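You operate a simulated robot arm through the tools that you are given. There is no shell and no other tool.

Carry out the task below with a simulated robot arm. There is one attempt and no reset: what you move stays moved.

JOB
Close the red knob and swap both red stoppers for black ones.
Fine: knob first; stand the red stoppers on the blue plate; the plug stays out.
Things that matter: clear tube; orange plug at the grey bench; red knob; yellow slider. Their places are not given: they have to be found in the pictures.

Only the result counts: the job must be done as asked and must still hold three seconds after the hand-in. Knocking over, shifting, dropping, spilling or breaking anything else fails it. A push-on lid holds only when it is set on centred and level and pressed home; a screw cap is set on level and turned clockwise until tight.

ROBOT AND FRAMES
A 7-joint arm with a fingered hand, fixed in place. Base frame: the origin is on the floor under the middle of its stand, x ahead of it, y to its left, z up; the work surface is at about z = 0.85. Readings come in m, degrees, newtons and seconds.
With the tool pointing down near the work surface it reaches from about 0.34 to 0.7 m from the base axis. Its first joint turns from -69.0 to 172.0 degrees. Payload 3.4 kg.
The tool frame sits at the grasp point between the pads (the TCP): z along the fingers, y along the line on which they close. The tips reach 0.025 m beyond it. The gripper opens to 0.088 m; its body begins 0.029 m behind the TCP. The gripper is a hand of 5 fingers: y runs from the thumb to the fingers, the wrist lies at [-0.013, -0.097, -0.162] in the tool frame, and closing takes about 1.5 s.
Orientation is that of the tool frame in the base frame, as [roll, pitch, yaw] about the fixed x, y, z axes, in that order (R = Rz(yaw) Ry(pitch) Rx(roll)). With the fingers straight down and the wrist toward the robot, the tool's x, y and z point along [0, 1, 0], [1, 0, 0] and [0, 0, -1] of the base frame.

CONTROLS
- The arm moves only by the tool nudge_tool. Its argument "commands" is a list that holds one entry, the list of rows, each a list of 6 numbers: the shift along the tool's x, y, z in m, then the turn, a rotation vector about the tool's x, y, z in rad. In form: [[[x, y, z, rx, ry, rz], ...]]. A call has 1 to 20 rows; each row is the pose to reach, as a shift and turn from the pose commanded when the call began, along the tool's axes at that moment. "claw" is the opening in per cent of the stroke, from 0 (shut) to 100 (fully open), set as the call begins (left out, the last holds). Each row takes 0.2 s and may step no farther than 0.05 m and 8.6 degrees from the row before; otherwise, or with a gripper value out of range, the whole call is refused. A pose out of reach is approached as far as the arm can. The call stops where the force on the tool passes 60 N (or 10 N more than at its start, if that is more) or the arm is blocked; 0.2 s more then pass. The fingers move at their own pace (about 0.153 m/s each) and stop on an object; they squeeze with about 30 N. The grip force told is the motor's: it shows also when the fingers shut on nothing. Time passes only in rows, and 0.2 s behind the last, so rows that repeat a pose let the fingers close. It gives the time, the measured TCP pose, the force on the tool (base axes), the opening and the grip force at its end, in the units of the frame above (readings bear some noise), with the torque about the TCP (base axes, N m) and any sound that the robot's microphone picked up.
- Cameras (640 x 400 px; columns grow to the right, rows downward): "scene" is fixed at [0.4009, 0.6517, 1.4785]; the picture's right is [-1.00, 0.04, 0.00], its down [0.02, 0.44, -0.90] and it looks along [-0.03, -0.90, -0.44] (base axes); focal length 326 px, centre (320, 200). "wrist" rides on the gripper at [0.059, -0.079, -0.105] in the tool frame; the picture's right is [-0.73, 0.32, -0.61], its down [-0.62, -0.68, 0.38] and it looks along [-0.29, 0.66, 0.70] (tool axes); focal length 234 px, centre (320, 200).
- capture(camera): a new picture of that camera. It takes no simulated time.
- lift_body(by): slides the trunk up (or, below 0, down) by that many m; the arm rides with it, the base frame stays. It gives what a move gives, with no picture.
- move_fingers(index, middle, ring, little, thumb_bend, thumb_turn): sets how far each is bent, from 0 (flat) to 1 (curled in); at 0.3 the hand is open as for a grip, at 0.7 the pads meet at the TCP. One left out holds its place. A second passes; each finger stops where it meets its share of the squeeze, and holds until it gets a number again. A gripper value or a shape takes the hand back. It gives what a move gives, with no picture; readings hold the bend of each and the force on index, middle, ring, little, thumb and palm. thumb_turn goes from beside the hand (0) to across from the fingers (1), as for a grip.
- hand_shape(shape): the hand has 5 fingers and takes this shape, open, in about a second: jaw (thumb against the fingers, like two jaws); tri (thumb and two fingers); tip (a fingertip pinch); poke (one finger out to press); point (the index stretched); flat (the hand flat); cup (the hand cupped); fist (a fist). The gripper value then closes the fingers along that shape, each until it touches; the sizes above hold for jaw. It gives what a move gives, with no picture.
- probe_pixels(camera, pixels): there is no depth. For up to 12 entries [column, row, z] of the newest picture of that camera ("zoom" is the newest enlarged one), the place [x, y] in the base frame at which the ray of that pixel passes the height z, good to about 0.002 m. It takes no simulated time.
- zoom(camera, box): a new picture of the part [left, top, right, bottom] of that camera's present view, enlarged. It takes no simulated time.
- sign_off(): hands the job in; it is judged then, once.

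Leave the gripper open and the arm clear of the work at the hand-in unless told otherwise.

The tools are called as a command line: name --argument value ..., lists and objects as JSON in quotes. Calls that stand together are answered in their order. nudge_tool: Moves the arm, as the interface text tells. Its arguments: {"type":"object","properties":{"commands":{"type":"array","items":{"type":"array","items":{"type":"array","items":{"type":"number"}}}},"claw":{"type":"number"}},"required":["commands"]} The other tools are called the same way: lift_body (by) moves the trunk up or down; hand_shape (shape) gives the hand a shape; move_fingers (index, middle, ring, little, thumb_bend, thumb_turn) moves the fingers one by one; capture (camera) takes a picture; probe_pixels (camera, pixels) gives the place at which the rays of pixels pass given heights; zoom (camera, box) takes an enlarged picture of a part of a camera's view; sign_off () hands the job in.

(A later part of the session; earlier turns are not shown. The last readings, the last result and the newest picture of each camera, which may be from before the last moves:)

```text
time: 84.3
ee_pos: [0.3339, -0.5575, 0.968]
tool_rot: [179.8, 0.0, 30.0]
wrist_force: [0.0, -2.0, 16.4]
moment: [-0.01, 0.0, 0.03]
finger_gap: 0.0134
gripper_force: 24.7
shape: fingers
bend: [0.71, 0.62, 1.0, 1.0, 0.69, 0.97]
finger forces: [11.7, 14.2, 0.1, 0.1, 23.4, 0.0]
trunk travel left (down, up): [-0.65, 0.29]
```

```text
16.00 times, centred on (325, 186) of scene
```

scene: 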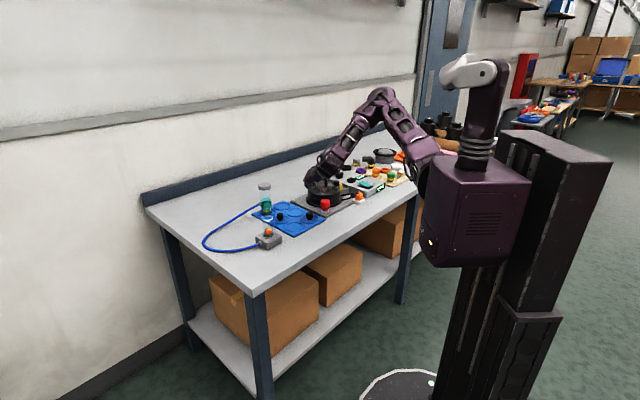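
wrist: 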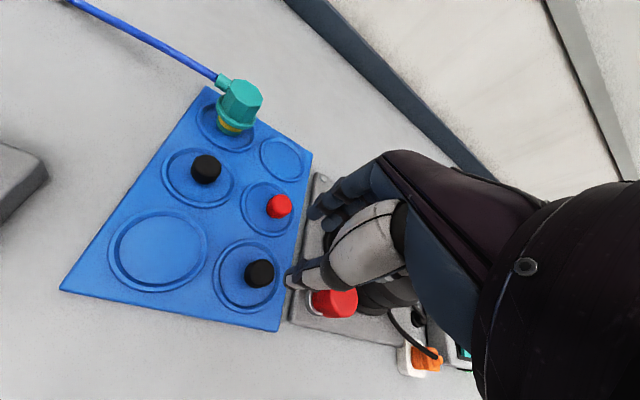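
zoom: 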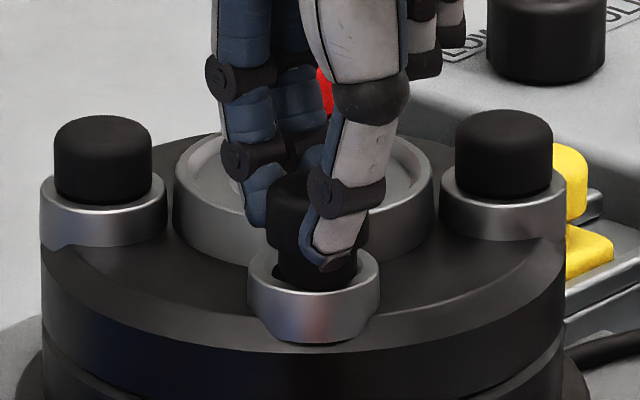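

I'll look much closer at the contact between stem and collar.

zoom --camera "scene" --box '[319, 183, 331, 195]'

zoom --camera "wrist" --box '[265, 205, 325, 265]'

```text
16.00 times, centred on (325, 189) of scene
```

zoom: 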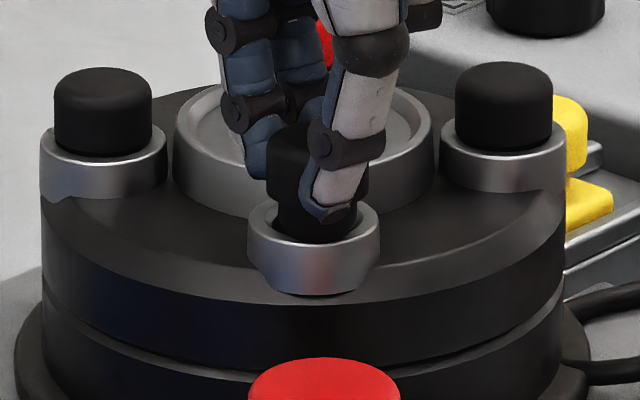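

```text
6.67 times, centred on (295, 235) of wrist
```

zoom: 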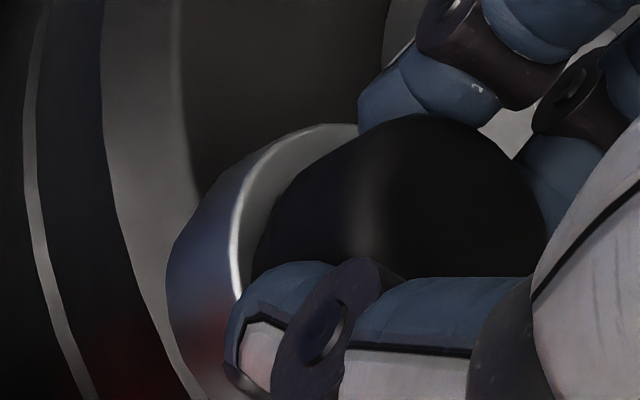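

The stem looks centred in the collar from here. I'll press a bit harder, 2 mm more of commanded travel, to see whether it slides in.

nudge_tool --commands '[[[0, 0, 0.001, 0, 0, 0], [0, 0, 0.002, 0, 0, 0], [0, 0, 0.002, 0, 0, 0], [0, 0, 0.002, 0, 0, 0]]]'

zoom --camera "scene" --box '[313, 174, 337, 198]'

```text
time: 85.3
ee_pos: [0.3328, -0.557, 0.9672]
tool_rot: [179.7, -0.1, 30.0]
wrist_force: [0.9, -4.9, 29.3]
moment: [-0.04, -0.15, 0.08]
finger_gap: 0.0133
gripper_force: 26.8
shape: fingers
bend: [0.71, 0.61, 1.0, 1.0, 0.71, 0.97]
finger forces: [13.1, 15.3, 0.0, 0.0, 25.2, 0.1]
trunk travel left (down, up): [-0.65, 0.29]
```

```text
16.00 times, centred on (325, 186) of scene
```

zoom: 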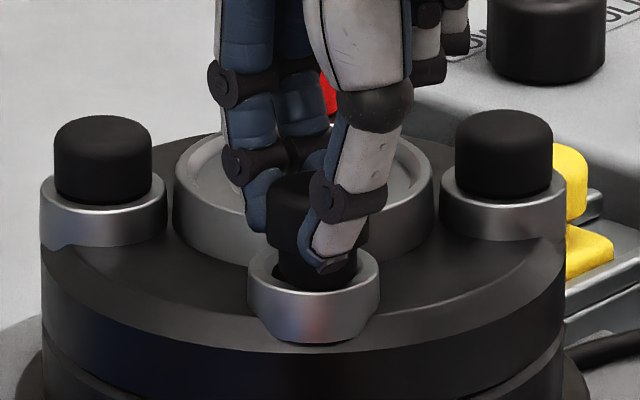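

The force is 29 N without sliding in. The torque says the support is on the stem's front (+y) edge, so the stopper sits too far toward +y. I'll lift off 7 mm, shift 2 mm toward -y and try again lightly.

nudge_tool --commands '[[[0, 0, -0.003, 0, 0, 0], [0, 0, -0.007, 0, 0, 0], [-0.001, 0.0017, -0.007, 0, 0, 0], [-0.001, 0.0017, -0.007, 0, 0, 0]]]'

zoom --camera "scene" --box '[313, 174, 337, 198]'

zoom --camera "wrist" --box '[250, 190, 330, 270]'

```text
time: 86.3
ee_pos: [0.3343, -0.5603, 0.969]
tool_rot: [-179.8, -0.1, 30.0]
wrist_force: [-0.2, -0.9, -0.4]
moment: [0.0, 0.01, 0.01]
finger_gap: 0.0137
gripper_force: 22.1
shape: fingers
bend: [0.71, 0.61, 1.0, 1.0, 0.71, 0.97]
finger forces: [10.9, 12.5, 0.0, 0.0, 21.2, 0.0]
trunk travel left (down, up): [-0.65, 0.29]
```

```text
16.00 times, centred on (325, 186) of scene
```

zoom: 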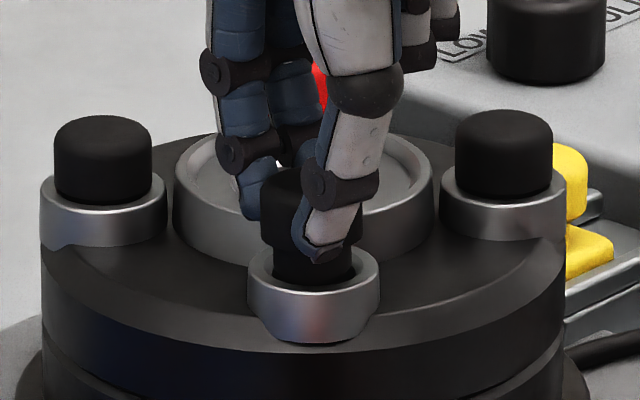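

```text
5.00 times, centred on (290, 230) of wrist
```

zoom: 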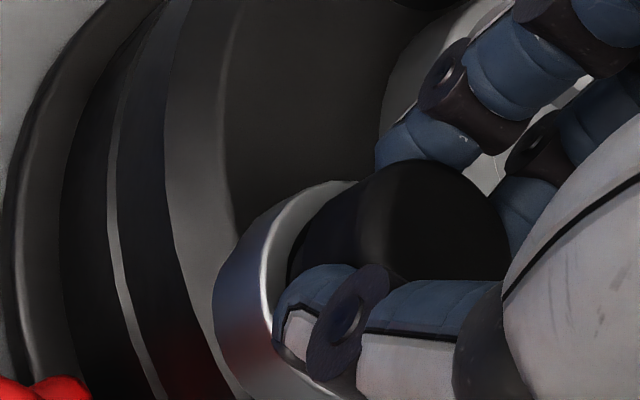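

I'll press down again in small steps.

nudge_tool --commands '[[[0, 0, 0.001, 0, 0, 0], [0, 0, 0.002, 0, 0, 0], [0, 0, 0.003, 0, 0, 0], [0, 0, 0.003, 0, 0, 0]]]'

zoom --camera "scene" --box '[313, 174, 337, 198]'

```text
time: 87.3
ee_pos: [0.3359, -0.5613, 0.9684]
tool_rot: [-180.0, 0.0, 30.0]
wrist_force: [-0.3, -0.6, 2.4]
moment: [-0.02, 0.0, 0.01]
finger_gap: 0.0136
gripper_force: 22.5
shape: fingers
bend: [0.71, 0.61, 1.0, 1.0, 0.71, 0.97]
finger forces: [10.8, 13.0, 0.0, 0.0, 21.3, 0.0]
trunk travel left (down, up): [-0.65, 0.29]
```

```text
16.00 times, centred on (325, 186) of scene
```

zoom: 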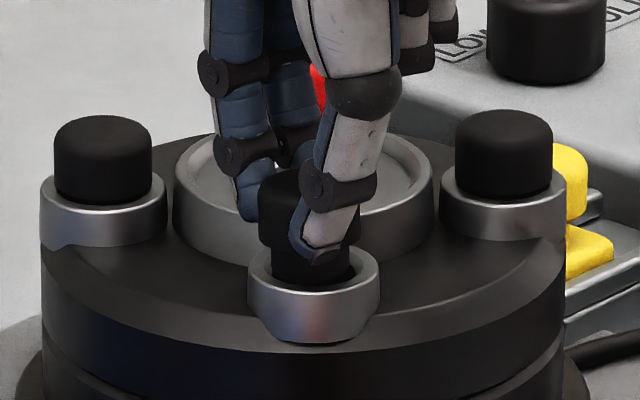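

Comparing edges (stem 271–350, hole 271–355; stem front row 281 against the expected 288), it now sits too far back and slightly left. I'll lift 2 mm, correct by about +2.3 mm in y and -0.6 mm in x, and lower to light contact again.

nudge_tool --commands '[[[0, 0, -0.002, 0, 0, 0], [0.0006, -0.0023, -0.002, 0, 0, 0], [0.0006, -0.0023, -0.001, 0, 0, 0], [0.0006, -0.0023, 0, 0, 0, 0], [0.0006, -0.0023, 0, 0, 0, 0]]]'

zoom --camera "scene" --box '[313, 178, 337, 202]'

```text
time: 88.5
ee_pos: [0.3337, -0.5586, 0.9685]
tool_rot: [179.9, 0.0, 29.9]
wrist_force: [1.0, -2.5, 5.3]
moment: [-0.01, -0.05, 0.01]
finger_gap: 0.0135
gripper_force: 22.7
shape: fingers
bend: [0.71, 0.61, 1.0, 1.0, 0.71, 0.97]
finger forces: [11.3, 12.9, 0.0, 0.0, 21.2, 0.0]
trunk travel left (down, up): [-0.65, 0.29]
```

```text
16.00 times, centred on (325, 190) of scene
```

zoom: 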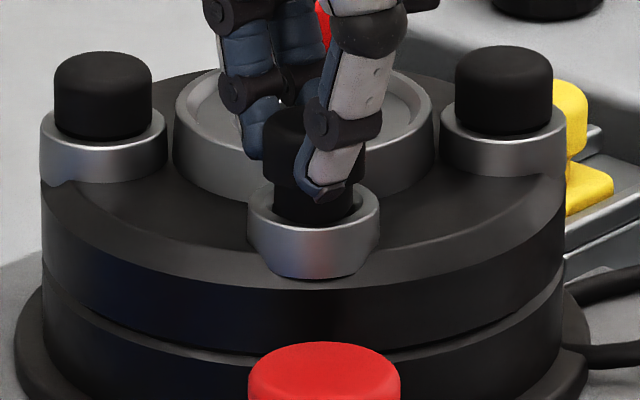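

Edges look concentric now. I'll press 1.5 mm more for a clearer force reading.

nudge_tool --commands '[[[0, 0, 0.001, 0, 0, 0], [0, 0, 0.0015, 0, 0, 0], [0, 0, 0.0015, 0, 0, 0], [0, 0, 0.0015, 0, 0, 0]]]'

nudge_tool --commands '[[[0, 0, 0, 0, 0, 0]]]'

zoom --camera "scene" --box '[313, 178, 337, 202]'

```text
time: 89.5
ee_pos: [0.3342, -0.5574, 0.9683]
tool_rot: [179.8, 0.1, 30.0]
wrist_force: [-0.1, -3.4, 12.9]
moment: [-0.07, -0.08, -0.01]
finger_gap: 0.0135
gripper_force: 23.6
shape: fingers
bend: [0.71, 0.61, 1.0, 1.0, 0.71, 0.97]
finger forces: [12.3, 14.1, 0.0, 0.0, 21.4, 0.0]
trunk travel left (down, up): [-0.65, 0.29]
```

```text
time: 89.9
ee_pos: [0.3337, -0.5583, 0.9688]
tool_rot: [179.8, 0.1, 30.0]
wrist_force: [0.7, -4.3, 13.4]
moment: [-0.12, -0.07, 0.01]
finger_gap: 0.0135
gripper_force: 24.3
shape: fingers
bend: [0.71, 0.61, 1.0, 1.0, 0.71, 0.97]
finger forces: [12.5, 14.5, 0.1, 0.0, 21.2, 0.0]
trunk travel left (down, up): [-0.65, 0.29]
```

```text
16.00 times, centred on (325, 190) of scene
```

zoom: 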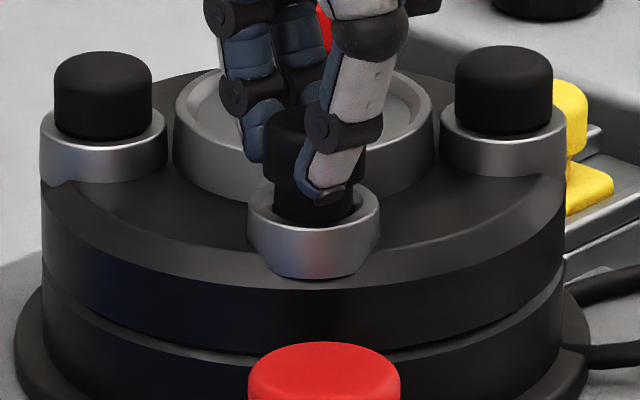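

The support is still on the +y side. I'll step 1 mm toward -y with the same press and compare the force.

nudge_tool --commands '[[[0, 0, -0.0025, 0, 0, 0], [-0.0005, 0.0009, -0.0025, 0, 0, 0], [-0.0005, 0.0009, -0.001, 0, 0, 0], [-0.0005, 0.0009, 0, 0, 0, 0], [-0.0005, 0.0009, 0, 0, 0, 0], [-0.0005, 0.0009, 0, 0, 0, 0]]]'

nudge_tool --commands '[[[0, 0, -0.0025, 0, 0, 0], [-0.0005, 0.0009, -0.0025, 0, 0, 0], [-0.0005, 0.0009, -0.001, 0, 0, 0], [-0.0005, 0.0009, 0, 0, 0, 0], [-0.0005, 0.0009, 0, 0, 0, 0], [-0.0005, 0.0009, 0, 0, 0, 0]]]'

zoom --camera "scene" --box '[313, 178, 337, 202]'

```text
time: 91.3
ee_pos: [0.3336, -0.5597, 0.9682]
tool_rot: [179.9, -0.1, 30.1]
wrist_force: [0.2, -1.4, 13.8]
moment: [0.02, -0.08, 0.0]
finger_gap: 0.0136
gripper_force: 24.6
shape: fingers
bend: [0.71, 0.62, 1.0, 1.0, 0.71, 0.97]
finger forces: [12.2, 13.4, 0.0, 0.1, 22.3, 0.0]
trunk travel left (down, up): [-0.65, 0.29]
```

```text
time: 92.7
ee_pos: [0.334, -0.5598, 0.9678]
tool_rot: [179.9, 0.0, 30.0]
wrist_force: [0.2, 1.3, 8.9]
moment: [0.11, -0.07, 0.01]
finger_gap: 0.0137
gripper_force: 23.6
shape: fingers
bend: [0.71, 0.62, 1.0, 1.0, 0.71, 0.97]
finger forces: [10.9, 12.3, 0.0, 0.0, 23.4, 0.0]
trunk travel left (down, up): [-0.65, 0.29]
```

```text
16.00 times, centred on (325, 190) of scene
```

zoom: 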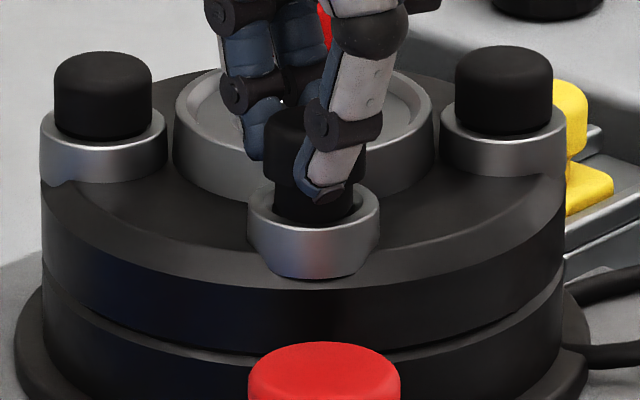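

The sideways force flips sign between these two steps while the stem stays put, so it is now captured in the hole mouth and centred within about 0.5 mm. I'll centre on zero side force and press down in steps.

nudge_tool --commands '[[[0.0002, -0.0004, 0.001, 0, 0, 0], [0.0002, -0.0004, 0.002, 0, 0, 0], [0.0002, -0.0004, 0.002, 0, 0, 0]]]'

nudge_tool --commands '[[[0, 0, 0.001, 0, 0, 0], [0, 0, 0.002, 0, 0, 0], [0, 0, 0.002, 0, 0, 0]]]'

zoom --camera "scene" --box '[313, 178, 337, 202]'

```text
time: 93.5
ee_pos: [0.3327, -0.5587, 0.9675]
tool_rot: [179.7, -0.1, 30.0]
wrist_force: [0.6, -1.7, 18.3]
moment: [0.04, -0.11, 0.0]
finger_gap: 0.0134
gripper_force: 24.8
shape: fingers
bend: [0.71, 0.62, 1.0, 1.0, 0.71, 0.97]
finger forces: [12.7, 13.8, 0.0, 0.0, 23.7, 0.0]
trunk travel left (down, up): [-0.65, 0.29]
```

```text
time: 94.3
ee_pos: [0.3313, -0.5585, 0.9663]
tool_rot: [179.7, -0.1, 30.0]
wrist_force: [-1.3, -4.5, 26.6]
moment: [-0.03, -0.14, 0.01]
finger_gap: 0.0134
gripper_force: 27.7
shape: fingers
bend: [0.71, 0.61, 1.0, 1.0, 0.73, 0.97]
finger forces: [13.5, 15.9, 0.1, 0.1, 26.3, 0.0]
trunk travel left (down, up): [-0.65, 0.29]
```

```text
16.00 times, centred on (325, 190) of scene
```

zoom: 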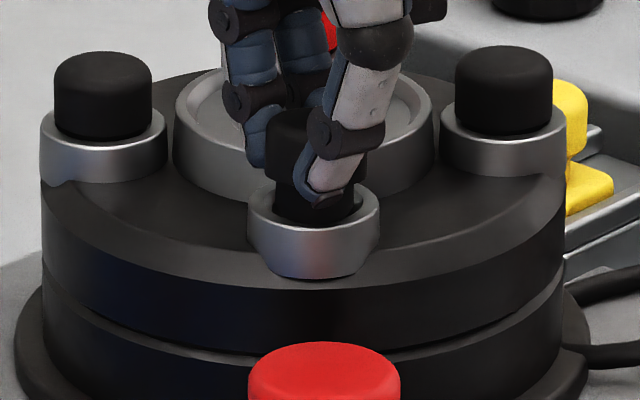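

It's at 27 N and seems to be sinking slightly. I'll keep pressing in steps.

nudge_tool --commands '[[[0, 0, 0.001, 0, 0, 0], [0, 0, 0.002, 0, 0, 0], [0, 0, 0.002, 0, 0, 0]]]'

nudge_tool --commands '[[[0, 0, 0.001, 0, 0, 0], [0, 0, 0.002, 0, 0, 0], [0, 0, 0.002, 0, 0, 0]]]'

zoom --camera "scene" --box '[313, 178, 337, 202]'

zoom --camera "wrist" --box '[250, 190, 330, 270]'

```text
time: 95.1
ee_pos: [0.3315, -0.5585, 0.9646]
tool_rot: [179.7, 0.0, 30.0]
wrist_force: [-1.2, -6.1, 34.0]
moment: [-0.07, -0.21, 0.07]
finger_gap: 0.0128
gripper_force: 28.7
shape: fingers
bend: [0.71, 0.6, 1.0, 1.0, 0.74, 0.97]
finger forces: [13.8, 16.3, 0.0, 0.0, 28.1, 0.0]
trunk travel left (down, up): [-0.65, 0.29]
```

```text
time: 95.9
ee_pos: [0.3321, -0.5585, 0.9633]
tool_rot: [179.6, -0.1, 30.0]
wrist_force: [-3.3, -6.6, 37.2]
moment: [-0.07, -0.25, 0.03]
finger_gap: 0.0128
gripper_force: 30.8
shape: fingers
bend: [0.51, 0.59, 1.0, 1.0, 0.76, 0.97]
finger forces: [14.0, 16.5, 0.0, 0.0, 31.2, 0.0]
trunk travel left (down, up): [-0.65, 0.29]
```

```text
16.00 times, centred on (325, 190) of scene
```

zoom: 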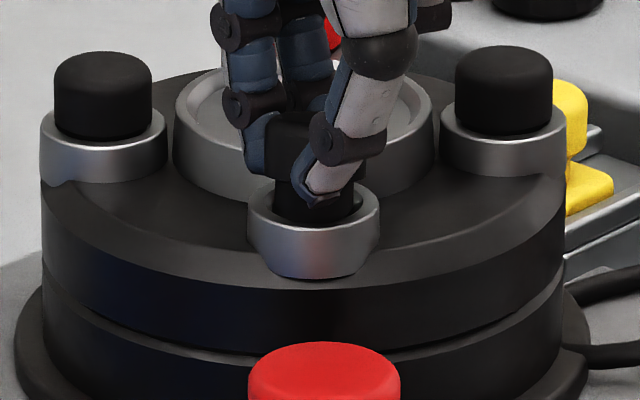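

```text
5.00 times, centred on (290, 230) of wrist
```

zoom: 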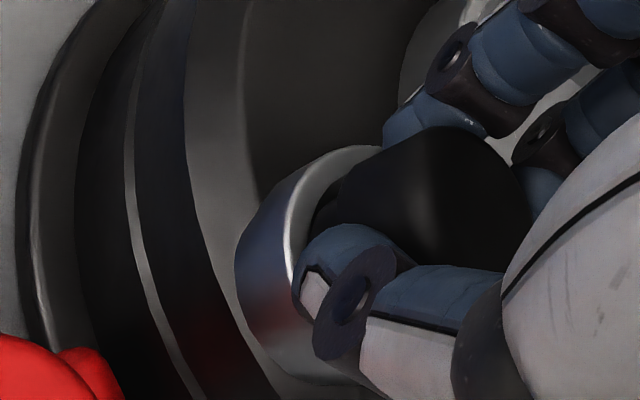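

The fingers have started sliding down over the head instead of the stopper going in. I'll relieve the force first by raising 8 mm in command, and read the state.

nudge_tool --commands '[[[0, 0, -0.003, 0, 0, 0], [0, 0, -0.006, 0, 0, 0], [0, 0, -0.008, 0, 0, 0], [0, 0, -0.008, 0, 0, 0]]]'

zoom --camera "scene" --box '[313, 178, 337, 202]'

zoom --camera "wrist" --box '[250, 190, 330, 270]'

```text
time: 96.9
ee_pos: [0.334, -0.5591, 0.9682]
tool_rot: [-179.9, 0.0, 30.1]
wrist_force: [-2.9, -0.7, 10.3]
moment: [0.01, 0.0, 0.02]
finger_gap: 0.0133
gripper_force: 24.5
shape: fingers
bend: [0.53, 0.61, 1.0, 1.0, 0.73, 0.97]
finger forces: [10.9, 14.0, 0.0, 0.0, 23.4, 0.1]
trunk travel left (down, up): [-0.65, 0.29]
```

```text
16.00 times, centred on (325, 190) of scene
```

zoom: 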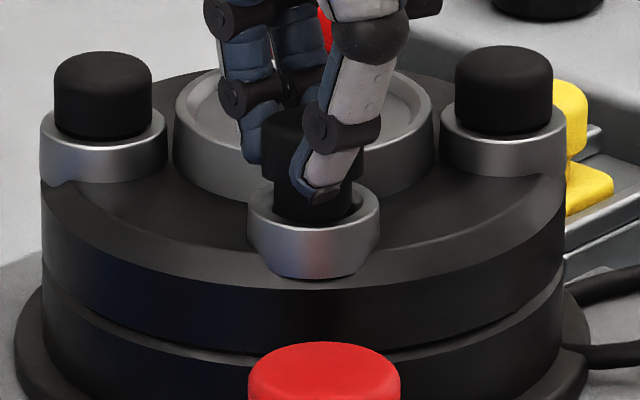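

```text
5.00 times, centred on (290, 230) of wrist
```

zoom: 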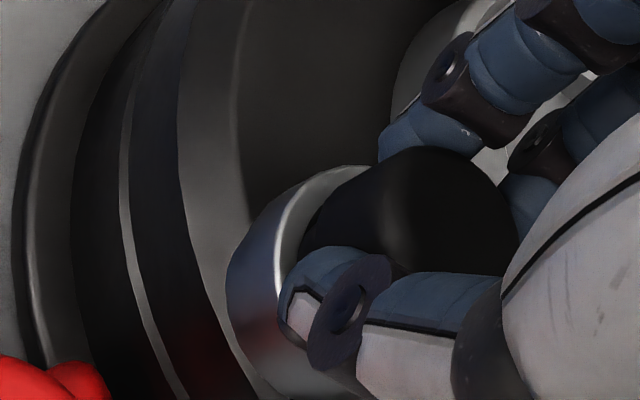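

I'll lift until the force is nearly zero, then loosen the fingers a couple of mm as a cage, so the stem can drop into the hole by itself.

nudge_tool --commands '[[[0, 0, -0.001, 0, 0, 0], [0, 0, -0.002, 0, 0, 0], [0, 0, -0.002, 0, 0, 0]]]'

move_fingers --index 0.5 --middle 0.58 --thumb_bend 0.66

zoom --camera "scene" --box '[313, 178, 337, 202]'

zoom --camera "wrist" --box '[250, 190, 330, 270]'

```text
time: 97.7
ee_pos: [0.3334, -0.5598, 0.969]
tool_rot: [-179.9, 0.0, 30.0]
wrist_force: [0.3, 0.1, 0.6]
moment: [0.02, 0.04, -0.01]
finger_gap: 0.0134
gripper_force: 21.4
shape: fingers
bend: [0.71, 0.62, 1.0, 1.0, 0.72, 0.97]
finger forces: [10.5, 13.0, 0.1, 0.0, 21.2, 0.1]
trunk travel left (down, up): [-0.65, 0.29]
```

```text
time: 98.7
ee_pos: [0.334, -0.5613, 0.9682]
tool_rot: [180.0, -0.1, 30.0]
wrist_force: [0.6, -0.5, -0.5]
moment: [-0.01, -0.01, 0.02]
finger_gap: 0.0259
gripper_force: 0.8
shape: fingers
bend: [0.5, 0.56, 1.0, 1.0, 0.64, 1.0]
finger forces: [0.0, 0.9, 0.0, 0.0, 0.8, 0.0]
trunk travel left (down, up): [-0.65, 0.29]
```

```text
16.00 times, centred on (325, 190) of scene
```

zoom: 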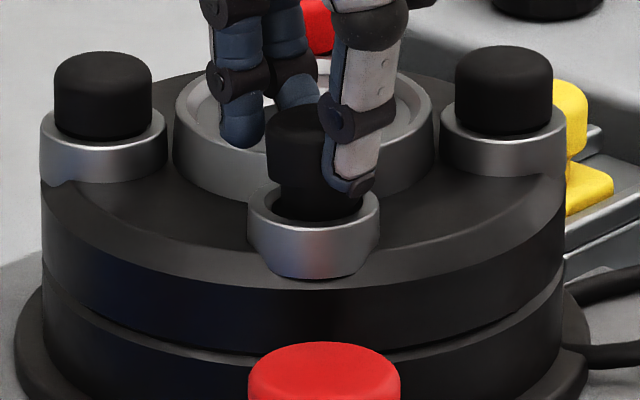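

```text
5.00 times, centred on (290, 230) of wrist
```

zoom: 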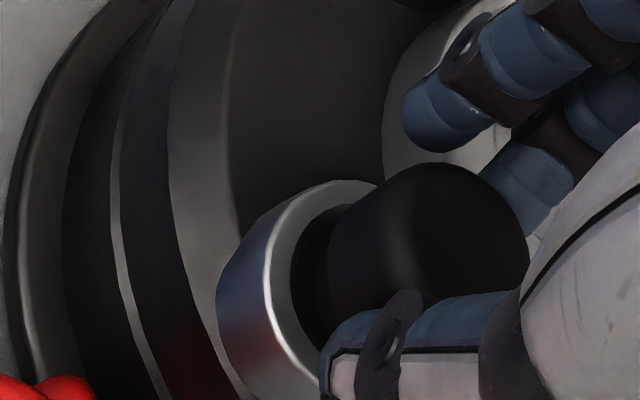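

It is basically free now and stands upright in the collar. I'll open a little more, still caging it, and look at both views.

move_fingers --index 0.48 --middle 0.5 --thumb_bend 0.57

zoom --camera "scene" --box '[313, 178, 337, 202]'

zoom --camera "wrist" --box '[250, 190, 330, 270]'

```text
time: 99.7
ee_pos: [0.3346, -0.5599, 0.9686]
tool_rot: [180.0, 0.0, 30.1]
wrist_force: [0.5, -0.1, 0.5]
moment: [-0.01, 0.01, -0.01]
finger_gap: 0.0366
gripper_force: 0.1
shape: fingers
bend: [0.48, 0.5, 1.0, 1.0, 0.56, 1.0]
finger forces: [0.0, 0.1, 0.0, 0.1, 0.0, 0.1]
trunk travel left (down, up): [-0.65, 0.29]
```

```text
16.00 times, centred on (325, 190) of scene
```

zoom: 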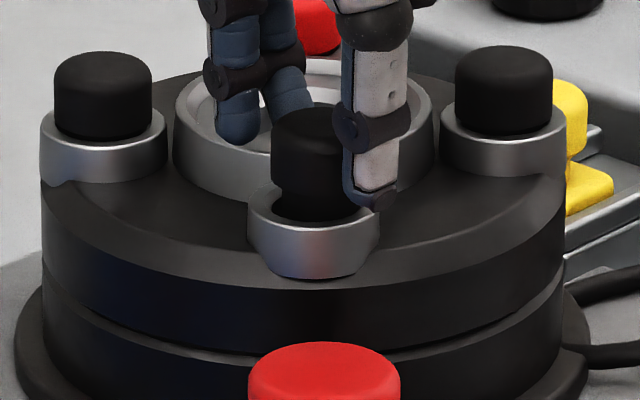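

```text
5.00 times, centred on (290, 230) of wrist
```

zoom: 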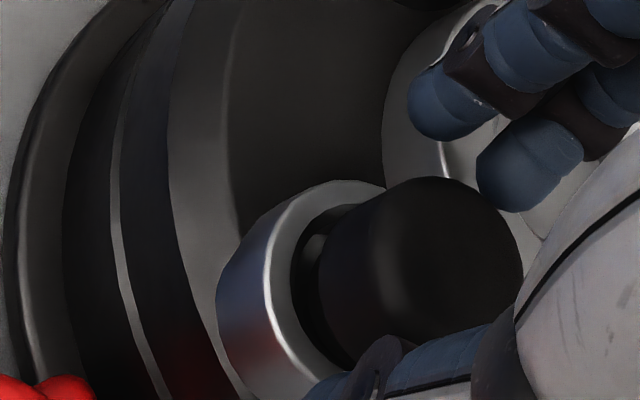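

The stopper stands free in the collar. I'll raise the hand straight up to get an unobstructed look at how it sits.

nudge_tool --commands '[[[0, 0, -0.01, 0, 0, 0], [0, 0, -0.025, 0, 0, 0], [0, 0, -0.05, 0, 0, 0], [0, 0, -0.06, 0, 0, 0], [0, 0, -0.06, 0, 0, 0]]]'

zoom --camera "scene" --box '[313, 178, 337, 202]'

capture --camera "wrist"

zoom --camera "wrist" --box '[220, 200, 320, 300]'

```text
time: 100.9
ee_pos: [0.3356, -0.5606, 1.0289]
tool_rot: [179.9, 0.0, 30.0]
wrist_force: [-0.3, 0.1, -0.7]
moment: [-0.02, 0.05, 0.04]
finger_gap: 0.0366
gripper_force: 0.1
shape: fingers
bend: [0.48, 0.5, 1.0, 1.0, 0.56, 1.0]
finger forces: [0.0, 0.1, 0.1, 0.0, 0.0, 0.0]
trunk travel left (down, up): [-0.65, 0.29]
```

```text
16.00 times, centred on (325, 190) of scene
```

zoom: 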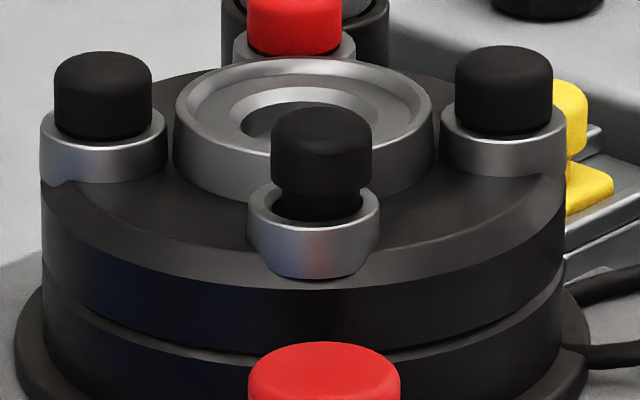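

```text
taken
```

wrist: 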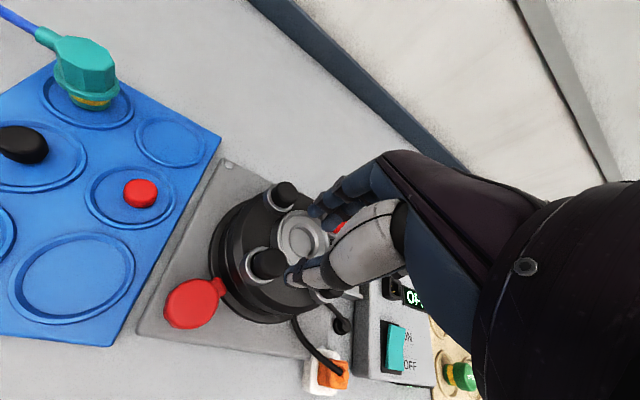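

```text
4.00 times, centred on (270, 250) of wrist
```

zoom: 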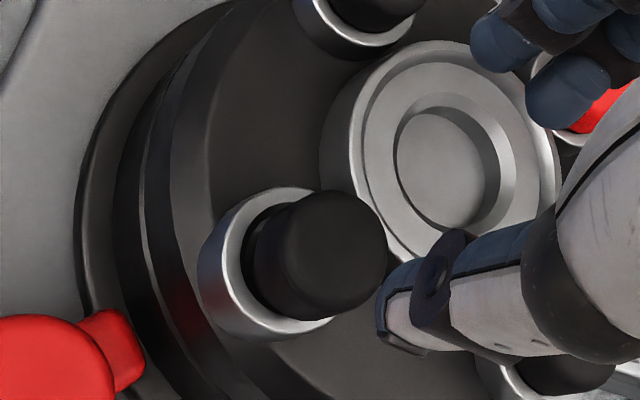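

Clear now: the stem (277–362) sits about 1.5 mm to the -x side of the hole (271–355) and about 2 mm to the back, resting on the rim. I'll go back down and regrip it, then search with proper lift-offs.

nudge_tool --commands '[[[0, 0, 0.02, 0, 0, 0], [0, 0, 0.04, 0, 0, 0], [0, 0, 0.055, 0, 0, 0], [0, 0, 0.06, 0, 0, 0], [0, 0, 0.06, 0, 0, 0]]]'

move_fingers --index 0.8 --middle 0.8 --thumb_bend 0.85

nudge_tool --commands '[[[0, 0, -0.002, 0, 0, 0], [0, 0, -0.004, 0, 0, 0], [0, 0, -0.004, 0, 0, 0]]]'

zoom --camera "scene" --box '[313, 178, 337, 202]'

zoom --camera "wrist" --box '[250, 190, 330, 270]'

```text
time: 102.1
ee_pos: [0.335, -0.5601, 0.9695]
tool_rot: [-180.0, 0.1, 29.9]
wrist_force: [1.0, -0.6, -0.7]
moment: [-0.01, 0.0, 0.0]
finger_gap: 0.0367
gripper_force: 0.1
shape: fingers
bend: [0.48, 0.5, 1.0, 1.0, 0.56, 1.0]
finger forces: [0.1, 0.0, 0.0, 0.1, 0.1, 0.0]
trunk travel left (down, up): [-0.65, 0.29]
```

```text
time: 103.1
ee_pos: [0.3339, -0.5614, 0.9687]
tool_rot: [-180.0, 0.0, 30.0]
wrist_force: [0.1, 0.7, -0.3]
moment: [-0.02, 0.03, 0.01]
finger_gap: 0.0149
gripper_force: 20.9
shape: fingers
bend: [0.57, 0.62, 1.0, 1.0, 0.67, 0.98]
finger forces: [9.7, 10.5, 0.0, 0.0, 20.3, 0.0]
trunk travel left (down, up): [-0.65, 0.29]
```

```text
time: 103.9
ee_pos: [0.3342, -0.5605, 0.9732]
tool_rot: [-179.9, 0.0, 30.1]
wrist_force: [-0.4, 0.7, -0.6]
moment: [0.02, 0.0, 0.0]
finger_gap: 0.0145
gripper_force: 20.1
shape: fingers
bend: [0.57, 0.62, 1.0, 1.0, 0.67, 0.98]
finger forces: [9.8, 10.2, 0.1, 0.1, 20.3, 0.1]
trunk travel left (down, up): [-0.65, 0.29]
```

```text
16.00 times, centred on (325, 190) of scene
```

zoom: 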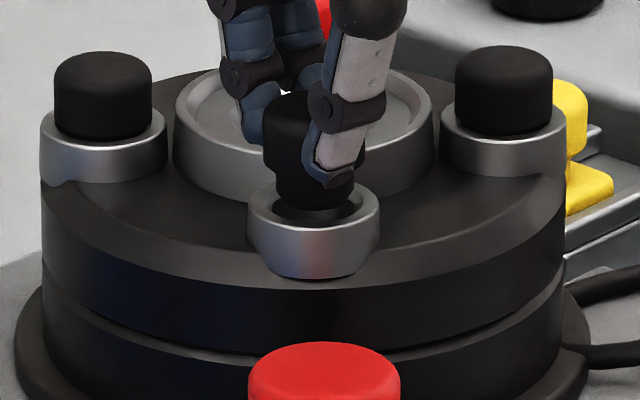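

```text
5.00 times, centred on (290, 230) of wrist
```

zoom: 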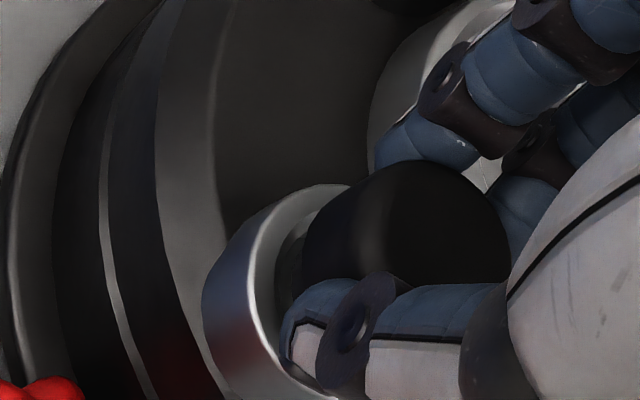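

After regripping and lifting 4 mm, the stem column (314.5) matches the hole (313.3), and the row extrapolates right onto the hole. I'll lower it now.

nudge_tool --commands '[[[0, 0, 0.002, 0, 0, 0], [0, 0, 0.004, 0, 0, 0], [0, 0, 0.006, 0, 0, 0], [0, 0, 0.006, 0, 0, 0]]]'

zoom --camera "scene" --box '[313, 178, 337, 202]'

```text
time: 104.9
ee_pos: [0.3346, -0.5606, 0.9681]
tool_rot: [180.0, 0.0, 30.0]
wrist_force: [0.5, -2.0, 3.3]
moment: [-0.02, 0.02, -0.03]
finger_gap: 0.0146
gripper_force: 21.2
shape: fingers
bend: [0.57, 0.62, 1.0, 1.0, 0.67, 0.98]
finger forces: [9.9, 11.7, 0.0, 0.1, 20.4, 0.0]
trunk travel left (down, up): [-0.65, 0.29]
```

```text
16.00 times, centred on (325, 190) of scene
```

zoom: 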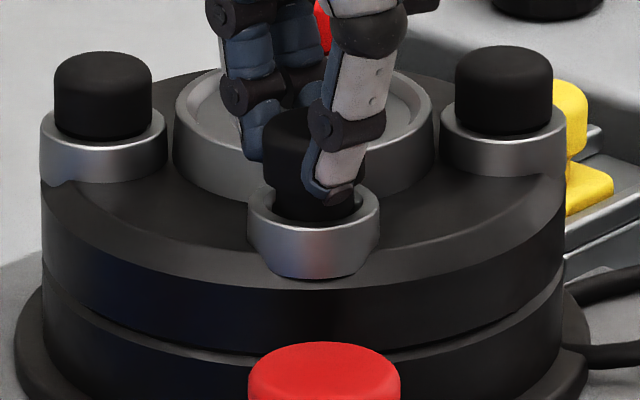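

Only 3.3 N at this depth, less than before. I'll press 2 mm more.

nudge_tool --commands '[[[0, 0, 0.001, 0, 0, 0], [0, 0, 0.002, 0, 0, 0], [0, 0, 0.002, 0, 0, 0]]]'

zoom --camera "scene" --box '[313, 178, 337, 202]'

zoom --camera "wrist" --box '[250, 190, 330, 270]'

```text
time: 105.7
ee_pos: [0.333, -0.561, 0.9665]
tool_rot: [179.9, 0.0, 30.1]
wrist_force: [-1.3, -3.4, 8.6]
moment: [-0.05, 0.02, 0.01]
finger_gap: 0.0144
gripper_force: 21.9
shape: fingers
bend: [0.56, 0.61, 1.0, 1.0, 0.69, 0.98]
finger forces: [10.3, 13.3, 0.0, 0.0, 21.1, 0.1]
trunk travel left (down, up): [-0.65, 0.29]
```

```text
16.00 times, centred on (325, 190) of scene
```

zoom: 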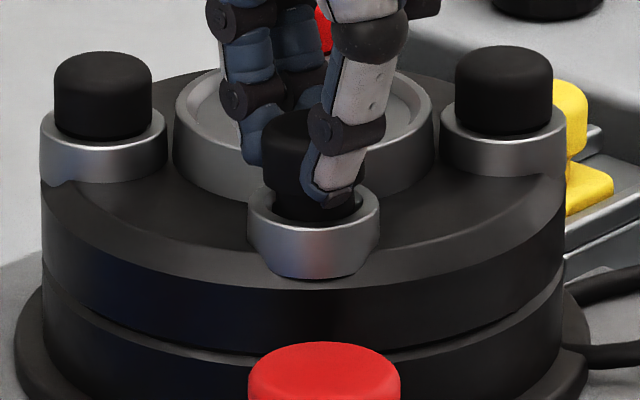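

```text
5.00 times, centred on (290, 230) of wrist
```

zoom: 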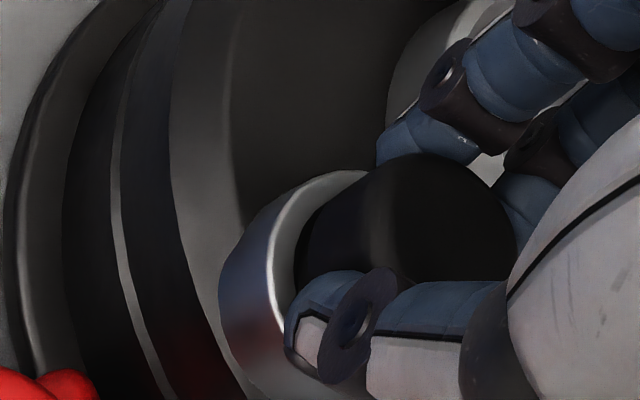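

The head is now visibly lower with only 8.6 N; the stem is entering. I'll relieve the side force by 1 mm toward -y and continue pressing.

nudge_tool --commands '[[[-0.0005, 0.0009, 0, 0, 0, 0], [-0.0005, 0.0009, 0.001, 0, 0, 0], [-0.0005, 0.0009, 0.002, 0, 0, 0], [-0.0005, 0.0009, 0.002, 0, 0, 0]]]'

nudge_tool --commands '[[[0, 0, 0.001, 0, 0, 0], [0, 0, 0.002, 0, 0, 0], [0, 0, 0.002, 0, 0, 0]]]'

zoom --camera "scene" --box '[313, 178, 337, 202]'

```text
time: 106.7
ee_pos: [0.3345, -0.5618, 0.9647]
tool_rot: [179.9, -0.2, 29.9]
wrist_force: [-1.9, -3.2, 16.4]
moment: [-0.07, -0.01, 0.01]
finger_gap: 0.0145
gripper_force: 23.6
shape: fingers
bend: [0.56, 0.61, 1.0, 1.0, 0.69, 0.98]
finger forces: [10.7, 13.8, 0.0, 0.0, 22.4, 0.0]
trunk travel left (down, up): [-0.65, 0.29]
```

```text
time: 107.5
ee_pos: [0.3334, -0.5616, 0.9629]
tool_rot: [179.8, 0.0, 30.1]
wrist_force: [-1.8, -6.6, 15.1]
moment: [-0.07, 0.01, 0.03]
finger_gap: 0.0141
gripper_force: 24.2
shape: fingers
bend: [0.55, 0.6, 1.0, 1.0, 0.72, 0.98]
finger forces: [11.2, 15.0, 0.0, 0.0, 22.8, 0.0]
trunk travel left (down, up): [-0.65, 0.29]
```

```text
16.00 times, centred on (325, 190) of scene
```

zoom: 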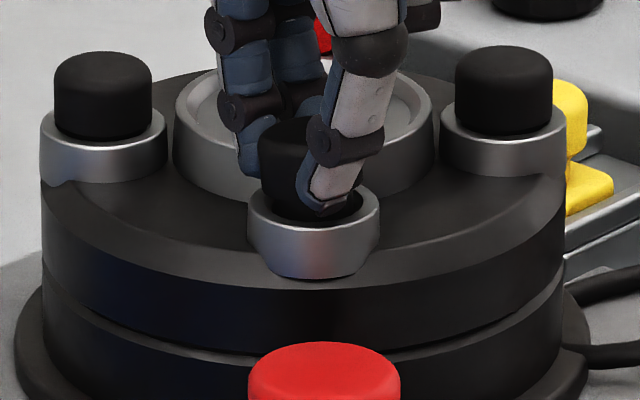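

It's clearly going in: the head is about 3 mm lower at 15 N. The side force is -6.6 N in y, so I'll shift 2 mm toward -y and press on.

nudge_tool --commands '[[[-0.0005, 0.0009, 0, 0, 0, 0], [-0.001, 0.0018, 0, 0, 0, 0], [-0.001, 0.0018, 0.001, 0, 0, 0], [-0.001, 0.0018, 0.002, 0, 0, 0], [-0.001, 0.0018, 0.002, 0, 0, 0]]]'

nudge_tool --commands '[[[0, 0, 0.001, 0, 0, 0], [0, 0, 0.002, 0, 0, 0], [0, 0, 0.002, 0, 0, 0]]]'

zoom --camera "scene" --box '[313, 178, 337, 202]'

```text
time: 108.7
ee_pos: [0.3342, -0.5642, 0.9595]
tool_rot: [180.0, -0.1, 30.1]
wrist_force: [-3.5, 1.2, 2.8]
moment: [-0.06, 0.05, 0.02]
finger_gap: 0.0141
gripper_force: 23.0
shape: fingers
bend: [0.56, 0.61, 1.0, 1.0, 0.7, 0.98]
finger forces: [9.1, 14.1, 0.0, 0.0, 21.6, 0.1]
trunk travel left (down, up): [-0.65, 0.29]
```

```text
time: 109.5
ee_pos: [0.3346, -0.5635, 0.9589]
tool_rot: [179.8, -0.2, 30.0]
wrist_force: [-2.8, -3.0, 13.0]
moment: [-0.25, 0.0, 0.0]
finger_gap: 0.0144
gripper_force: 25.3
shape: fingers
bend: [0.56, 0.61, 1.0, 1.0, 0.7, 0.98]
finger forces: [9.8, 19.3, 0.0, 0.0, 21.7, 0.1]
trunk travel left (down, up): [-0.65, 0.29]
```

```text
16.00 times, centred on (325, 190) of scene
```

zoom: 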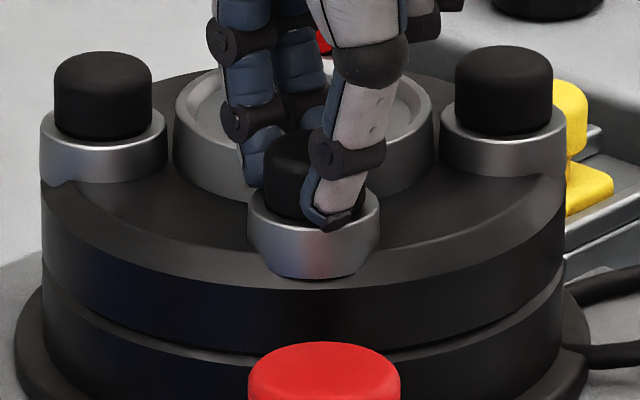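

It dropped in: the head is now at the same level as its neighbours. I'll relieve the force, open the fingers and lift off to inspect.

nudge_tool --commands '[[[0, 0, -0.001, 0, 0, 0], [0, 0, -0.002, 0, 0, 0], [0, 0, -0.002, 0, 0, 0]]]'

move_fingers --index 0.44 --middle 0.44 --thumb_bend 0.5

nudge_tool --commands '[[[0, 0, -0.015, 0, 0, 0], [0, 0, -0.04, 0, 0, 0], [0, 0, -0.07, 0, 0, 0], [0, 0, -0.07, 0, 0, 0]]]'

zoom --camera "scene" --box '[313, 178, 337, 202]'

zoom --camera "wrist" --box '[220, 180, 340, 300]'

```text
time: 110.3
ee_pos: [0.3343, -0.5633, 0.9602]
tool_rot: [180.0, 0.0, 30.0]
wrist_force: [-0.9, -2.5, 7.3]
moment: [-0.18, -0.03, 0.02]
finger_gap: 0.0143
gripper_force: 23.4
shape: fingers
bend: [0.56, 0.61, 1.0, 1.0, 0.7, 0.98]
finger forces: [10.2, 16.3, 0.0, 0.0, 20.8, 0.1]
trunk travel left (down, up): [-0.65, 0.29]
```

```text
time: 111.3
ee_pos: [0.3326, -0.5601, 0.9598]
tool_rot: [180.0, -0.1, 30.1]
wrist_force: [-8.6, 11.5, -3.1]
moment: [0.32, 0.15, -0.19]
finger_gap: 0.0447
gripper_force: 13.0
shape: fingers
bend: [0.47, 0.57, 1.0, 1.0, 0.5, 1.0]
finger forces: [2.9, 22.6, 0.0, 0.1, 0.0, 0.0]
trunk travel left (down, up): [-0.65, 0.29]
```

```text
time: 112.3
ee_pos: [0.3344, -0.5631, 1.0294]
tool_rot: [180.0, -0.1, 30.0]
wrist_force: [-0.1, 0.2, 0.3]
moment: [0.02, -0.03, 0.05]
finger_gap: 0.0478
gripper_force: 0.1
shape: fingers
bend: [0.44, 0.44, 1.0, 1.0, 0.5, 1.0]
finger forces: [0.1, 0.0, 0.0, 0.0, 0.0, 0.0]
trunk travel left (down, up): [-0.65, 0.29]
```

```text
16.00 times, centred on (325, 190) of scene
```

zoom: 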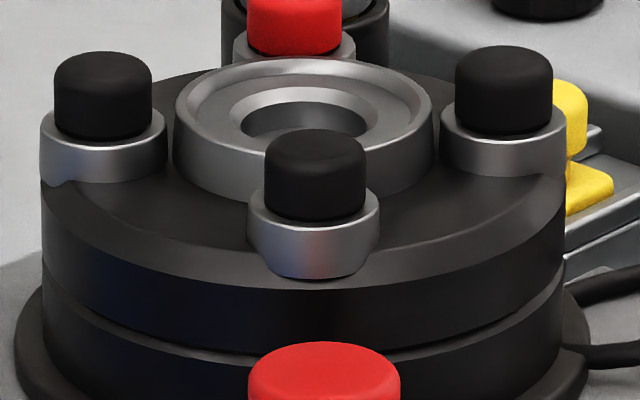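

```text
3.33 times, centred on (280, 240) of wrist
```

zoom: 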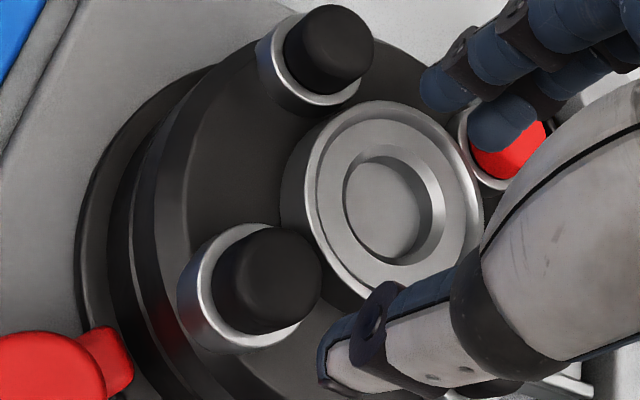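

The black stopper sits level in port A. It may still be up to about 1 mm high compared with the others, so I'll press it home from above with one finger. I'll take the "poke" shape here (z ≈ 1.03) and look at where the fingertip is.

hand_shape --shape "poke"

zoom --camera "scene" --box '[300, 150, 350, 200]'

zoom --camera "wrist" --box '[220, 140, 400, 320]'

```text
time: 113.2
ee_pos: [0.3353, -0.562, 1.0293]
tool_rot: [180.0, 0.0, 30.1]
wrist_force: [0.4, -0.2, -0.1]
moment: [0.0, -0.02, -0.01]
finger_gap: 0.0
gripper_force: 0.1
shape: poke
bend: [0.7, 0.7, 0.99, 0.99, 1.0, 1.0]
finger forces: [0.0, 0.0, 0.0, 0.1, 0.0, 0.0]
trunk travel left (down, up): [-0.65, 0.29]
```

```text
8.00 times, centred on (325, 175) of scene
```

zoom: 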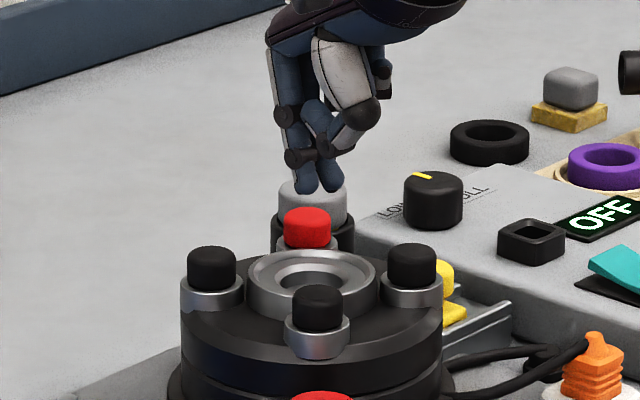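

```text
2.22 times, centred on (310, 230) of wrist
```

zoom: 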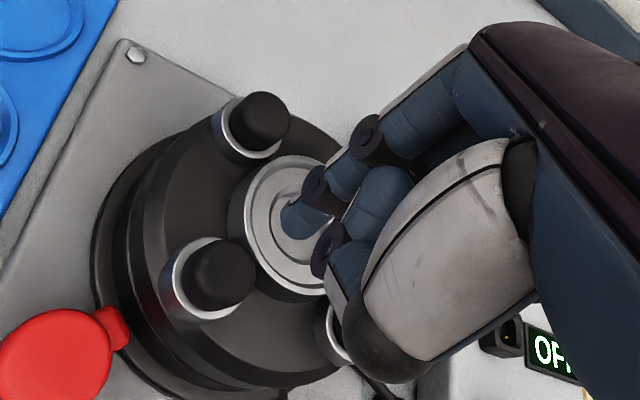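

In "poke", index and middle tips sit together at the TCP with the thumb backing them. I'll centre over the stopper and come down to just above it.

nudge_tool --commands '[[[0.0034, 0.0002, 0.0, 0, 0, 0], [0.0034, 0.0002, 0.025, 0, 0, 0], [0.0034, 0.0002, 0.045, 0, 0, 0], [0.0034, 0.0002, 0.049, 0, 0, 0], [0.0034, 0.0002, 0.049, 0, 0, 0]]]'

zoom --camera "scene" --box '[313, 174, 337, 198]'

zoom --camera "wrist" --box '[250, 160, 370, 280]'

```text
time: 114.4
ee_pos: [0.3371, -0.5616, 0.9785]
tool_rot: [-179.9, 0.0, 30.0]
wrist_force: [-0.5, 0.9, 0.4]
moment: [0.0, 0.03, 0.03]
finger_gap: 0.0
gripper_force: 0.1
shape: poke
bend: [0.7, 0.7, 0.99, 0.99, 1.0, 1.0]
finger forces: [0.1, 0.0, 0.0, 0.0, 0.1, 0.1]
trunk travel left (down, up): [-0.65, 0.29]
```

```text
16.00 times, centred on (325, 186) of scene
```

zoom: 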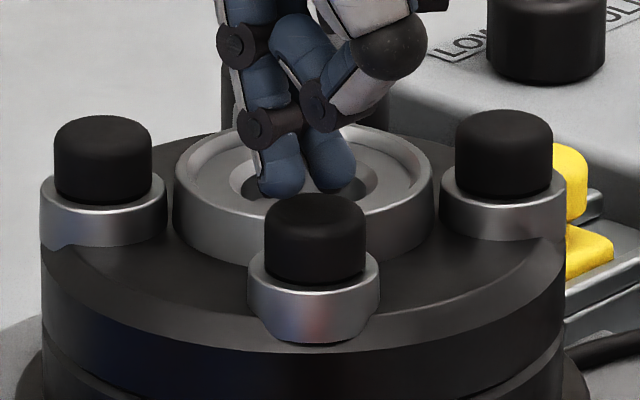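

```text
3.33 times, centred on (310, 220) of wrist
```

zoom: 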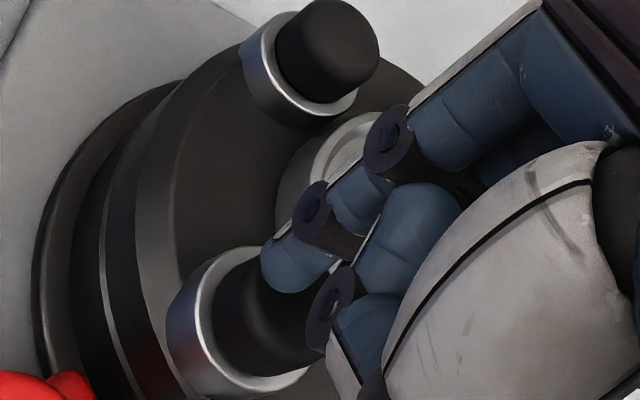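

The tips (columns 282 and 330) are about 2 mm left of the stopper's centre. I'll shift and come down until contact.

nudge_tool --commands '[[[-0.0017, -0.001, 0, 0, 0, 0], [-0.0017, -0.001, 0.002, 0, 0, 0], [-0.0017, -0.001, 0.004, 0, 0, 0], [-0.0017, -0.001, 0.004, 0, 0, 0]]]'

nudge_tool --commands '[[[0, 0, 0.001, 0, 0, 0], [0, 0, 0.002, 0, 0, 0], [0, 0, 0.002, 0, 0, 0]]]'

nudge_tool --commands '[[[0, 0, 0.001, 0, 0, 0], [0, 0, 0.002, 0, 0, 0], [0, 0, 0.002, 0, 0, 0]]]'

zoom --camera "scene" --box '[313, 174, 337, 198]'

```text
time: 115.4
ee_pos: [0.3351, -0.5624, 0.976]
tool_rot: [-180.0, 0.0, 30.0]
wrist_force: [0.5, -0.1, 0.1]
moment: [-0.02, -0.02, -0.01]
finger_gap: 0.0001
gripper_force: 0.0
shape: poke
bend: [0.7, 0.7, 0.99, 0.99, 1.0, 1.0]
finger forces: [0.0, 0.1, 0.0, 0.0, 0.0, 0.0]
trunk travel left (down, up): [-0.65, 0.29]
```

```text
time: 116.2
ee_pos: [0.3346, -0.5617, 0.9743]
tool_rot: [179.9, 0.0, 30.0]
wrist_force: [1.5, -2.8, 7.4]
moment: [-0.11, 0.03, 0.03]
finger_gap: 0.0
gripper_force: 0.0
shape: poke
bend: [0.7, 0.7, 0.99, 0.99, 1.0, 1.0]
finger forces: [0.1, 6.9, 0.1, 0.1, 0.0, 0.0]
trunk travel left (down, up): [-0.65, 0.29]
```

```text
time: 117.0
ee_pos: [0.3344, -0.5622, 0.9734]
tool_rot: [179.7, -0.3, 30.1]
wrist_force: [2.3, -5.5, 18.5]
moment: [-0.2, 0.12, 0.08]
finger_gap: 0.0002
gripper_force: 0.2
shape: poke
bend: [0.7, 0.7, 0.99, 0.99, 1.0, 1.0]
finger forces: [0.8, 17.7, 0.0, 0.0, 0.1, 0.1]
trunk travel left (down, up): [-0.65, 0.29]
```

```text
16.00 times, centred on (325, 186) of scene
```

zoom: 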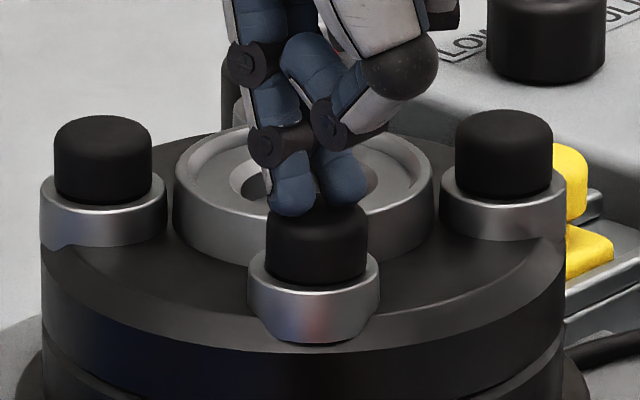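

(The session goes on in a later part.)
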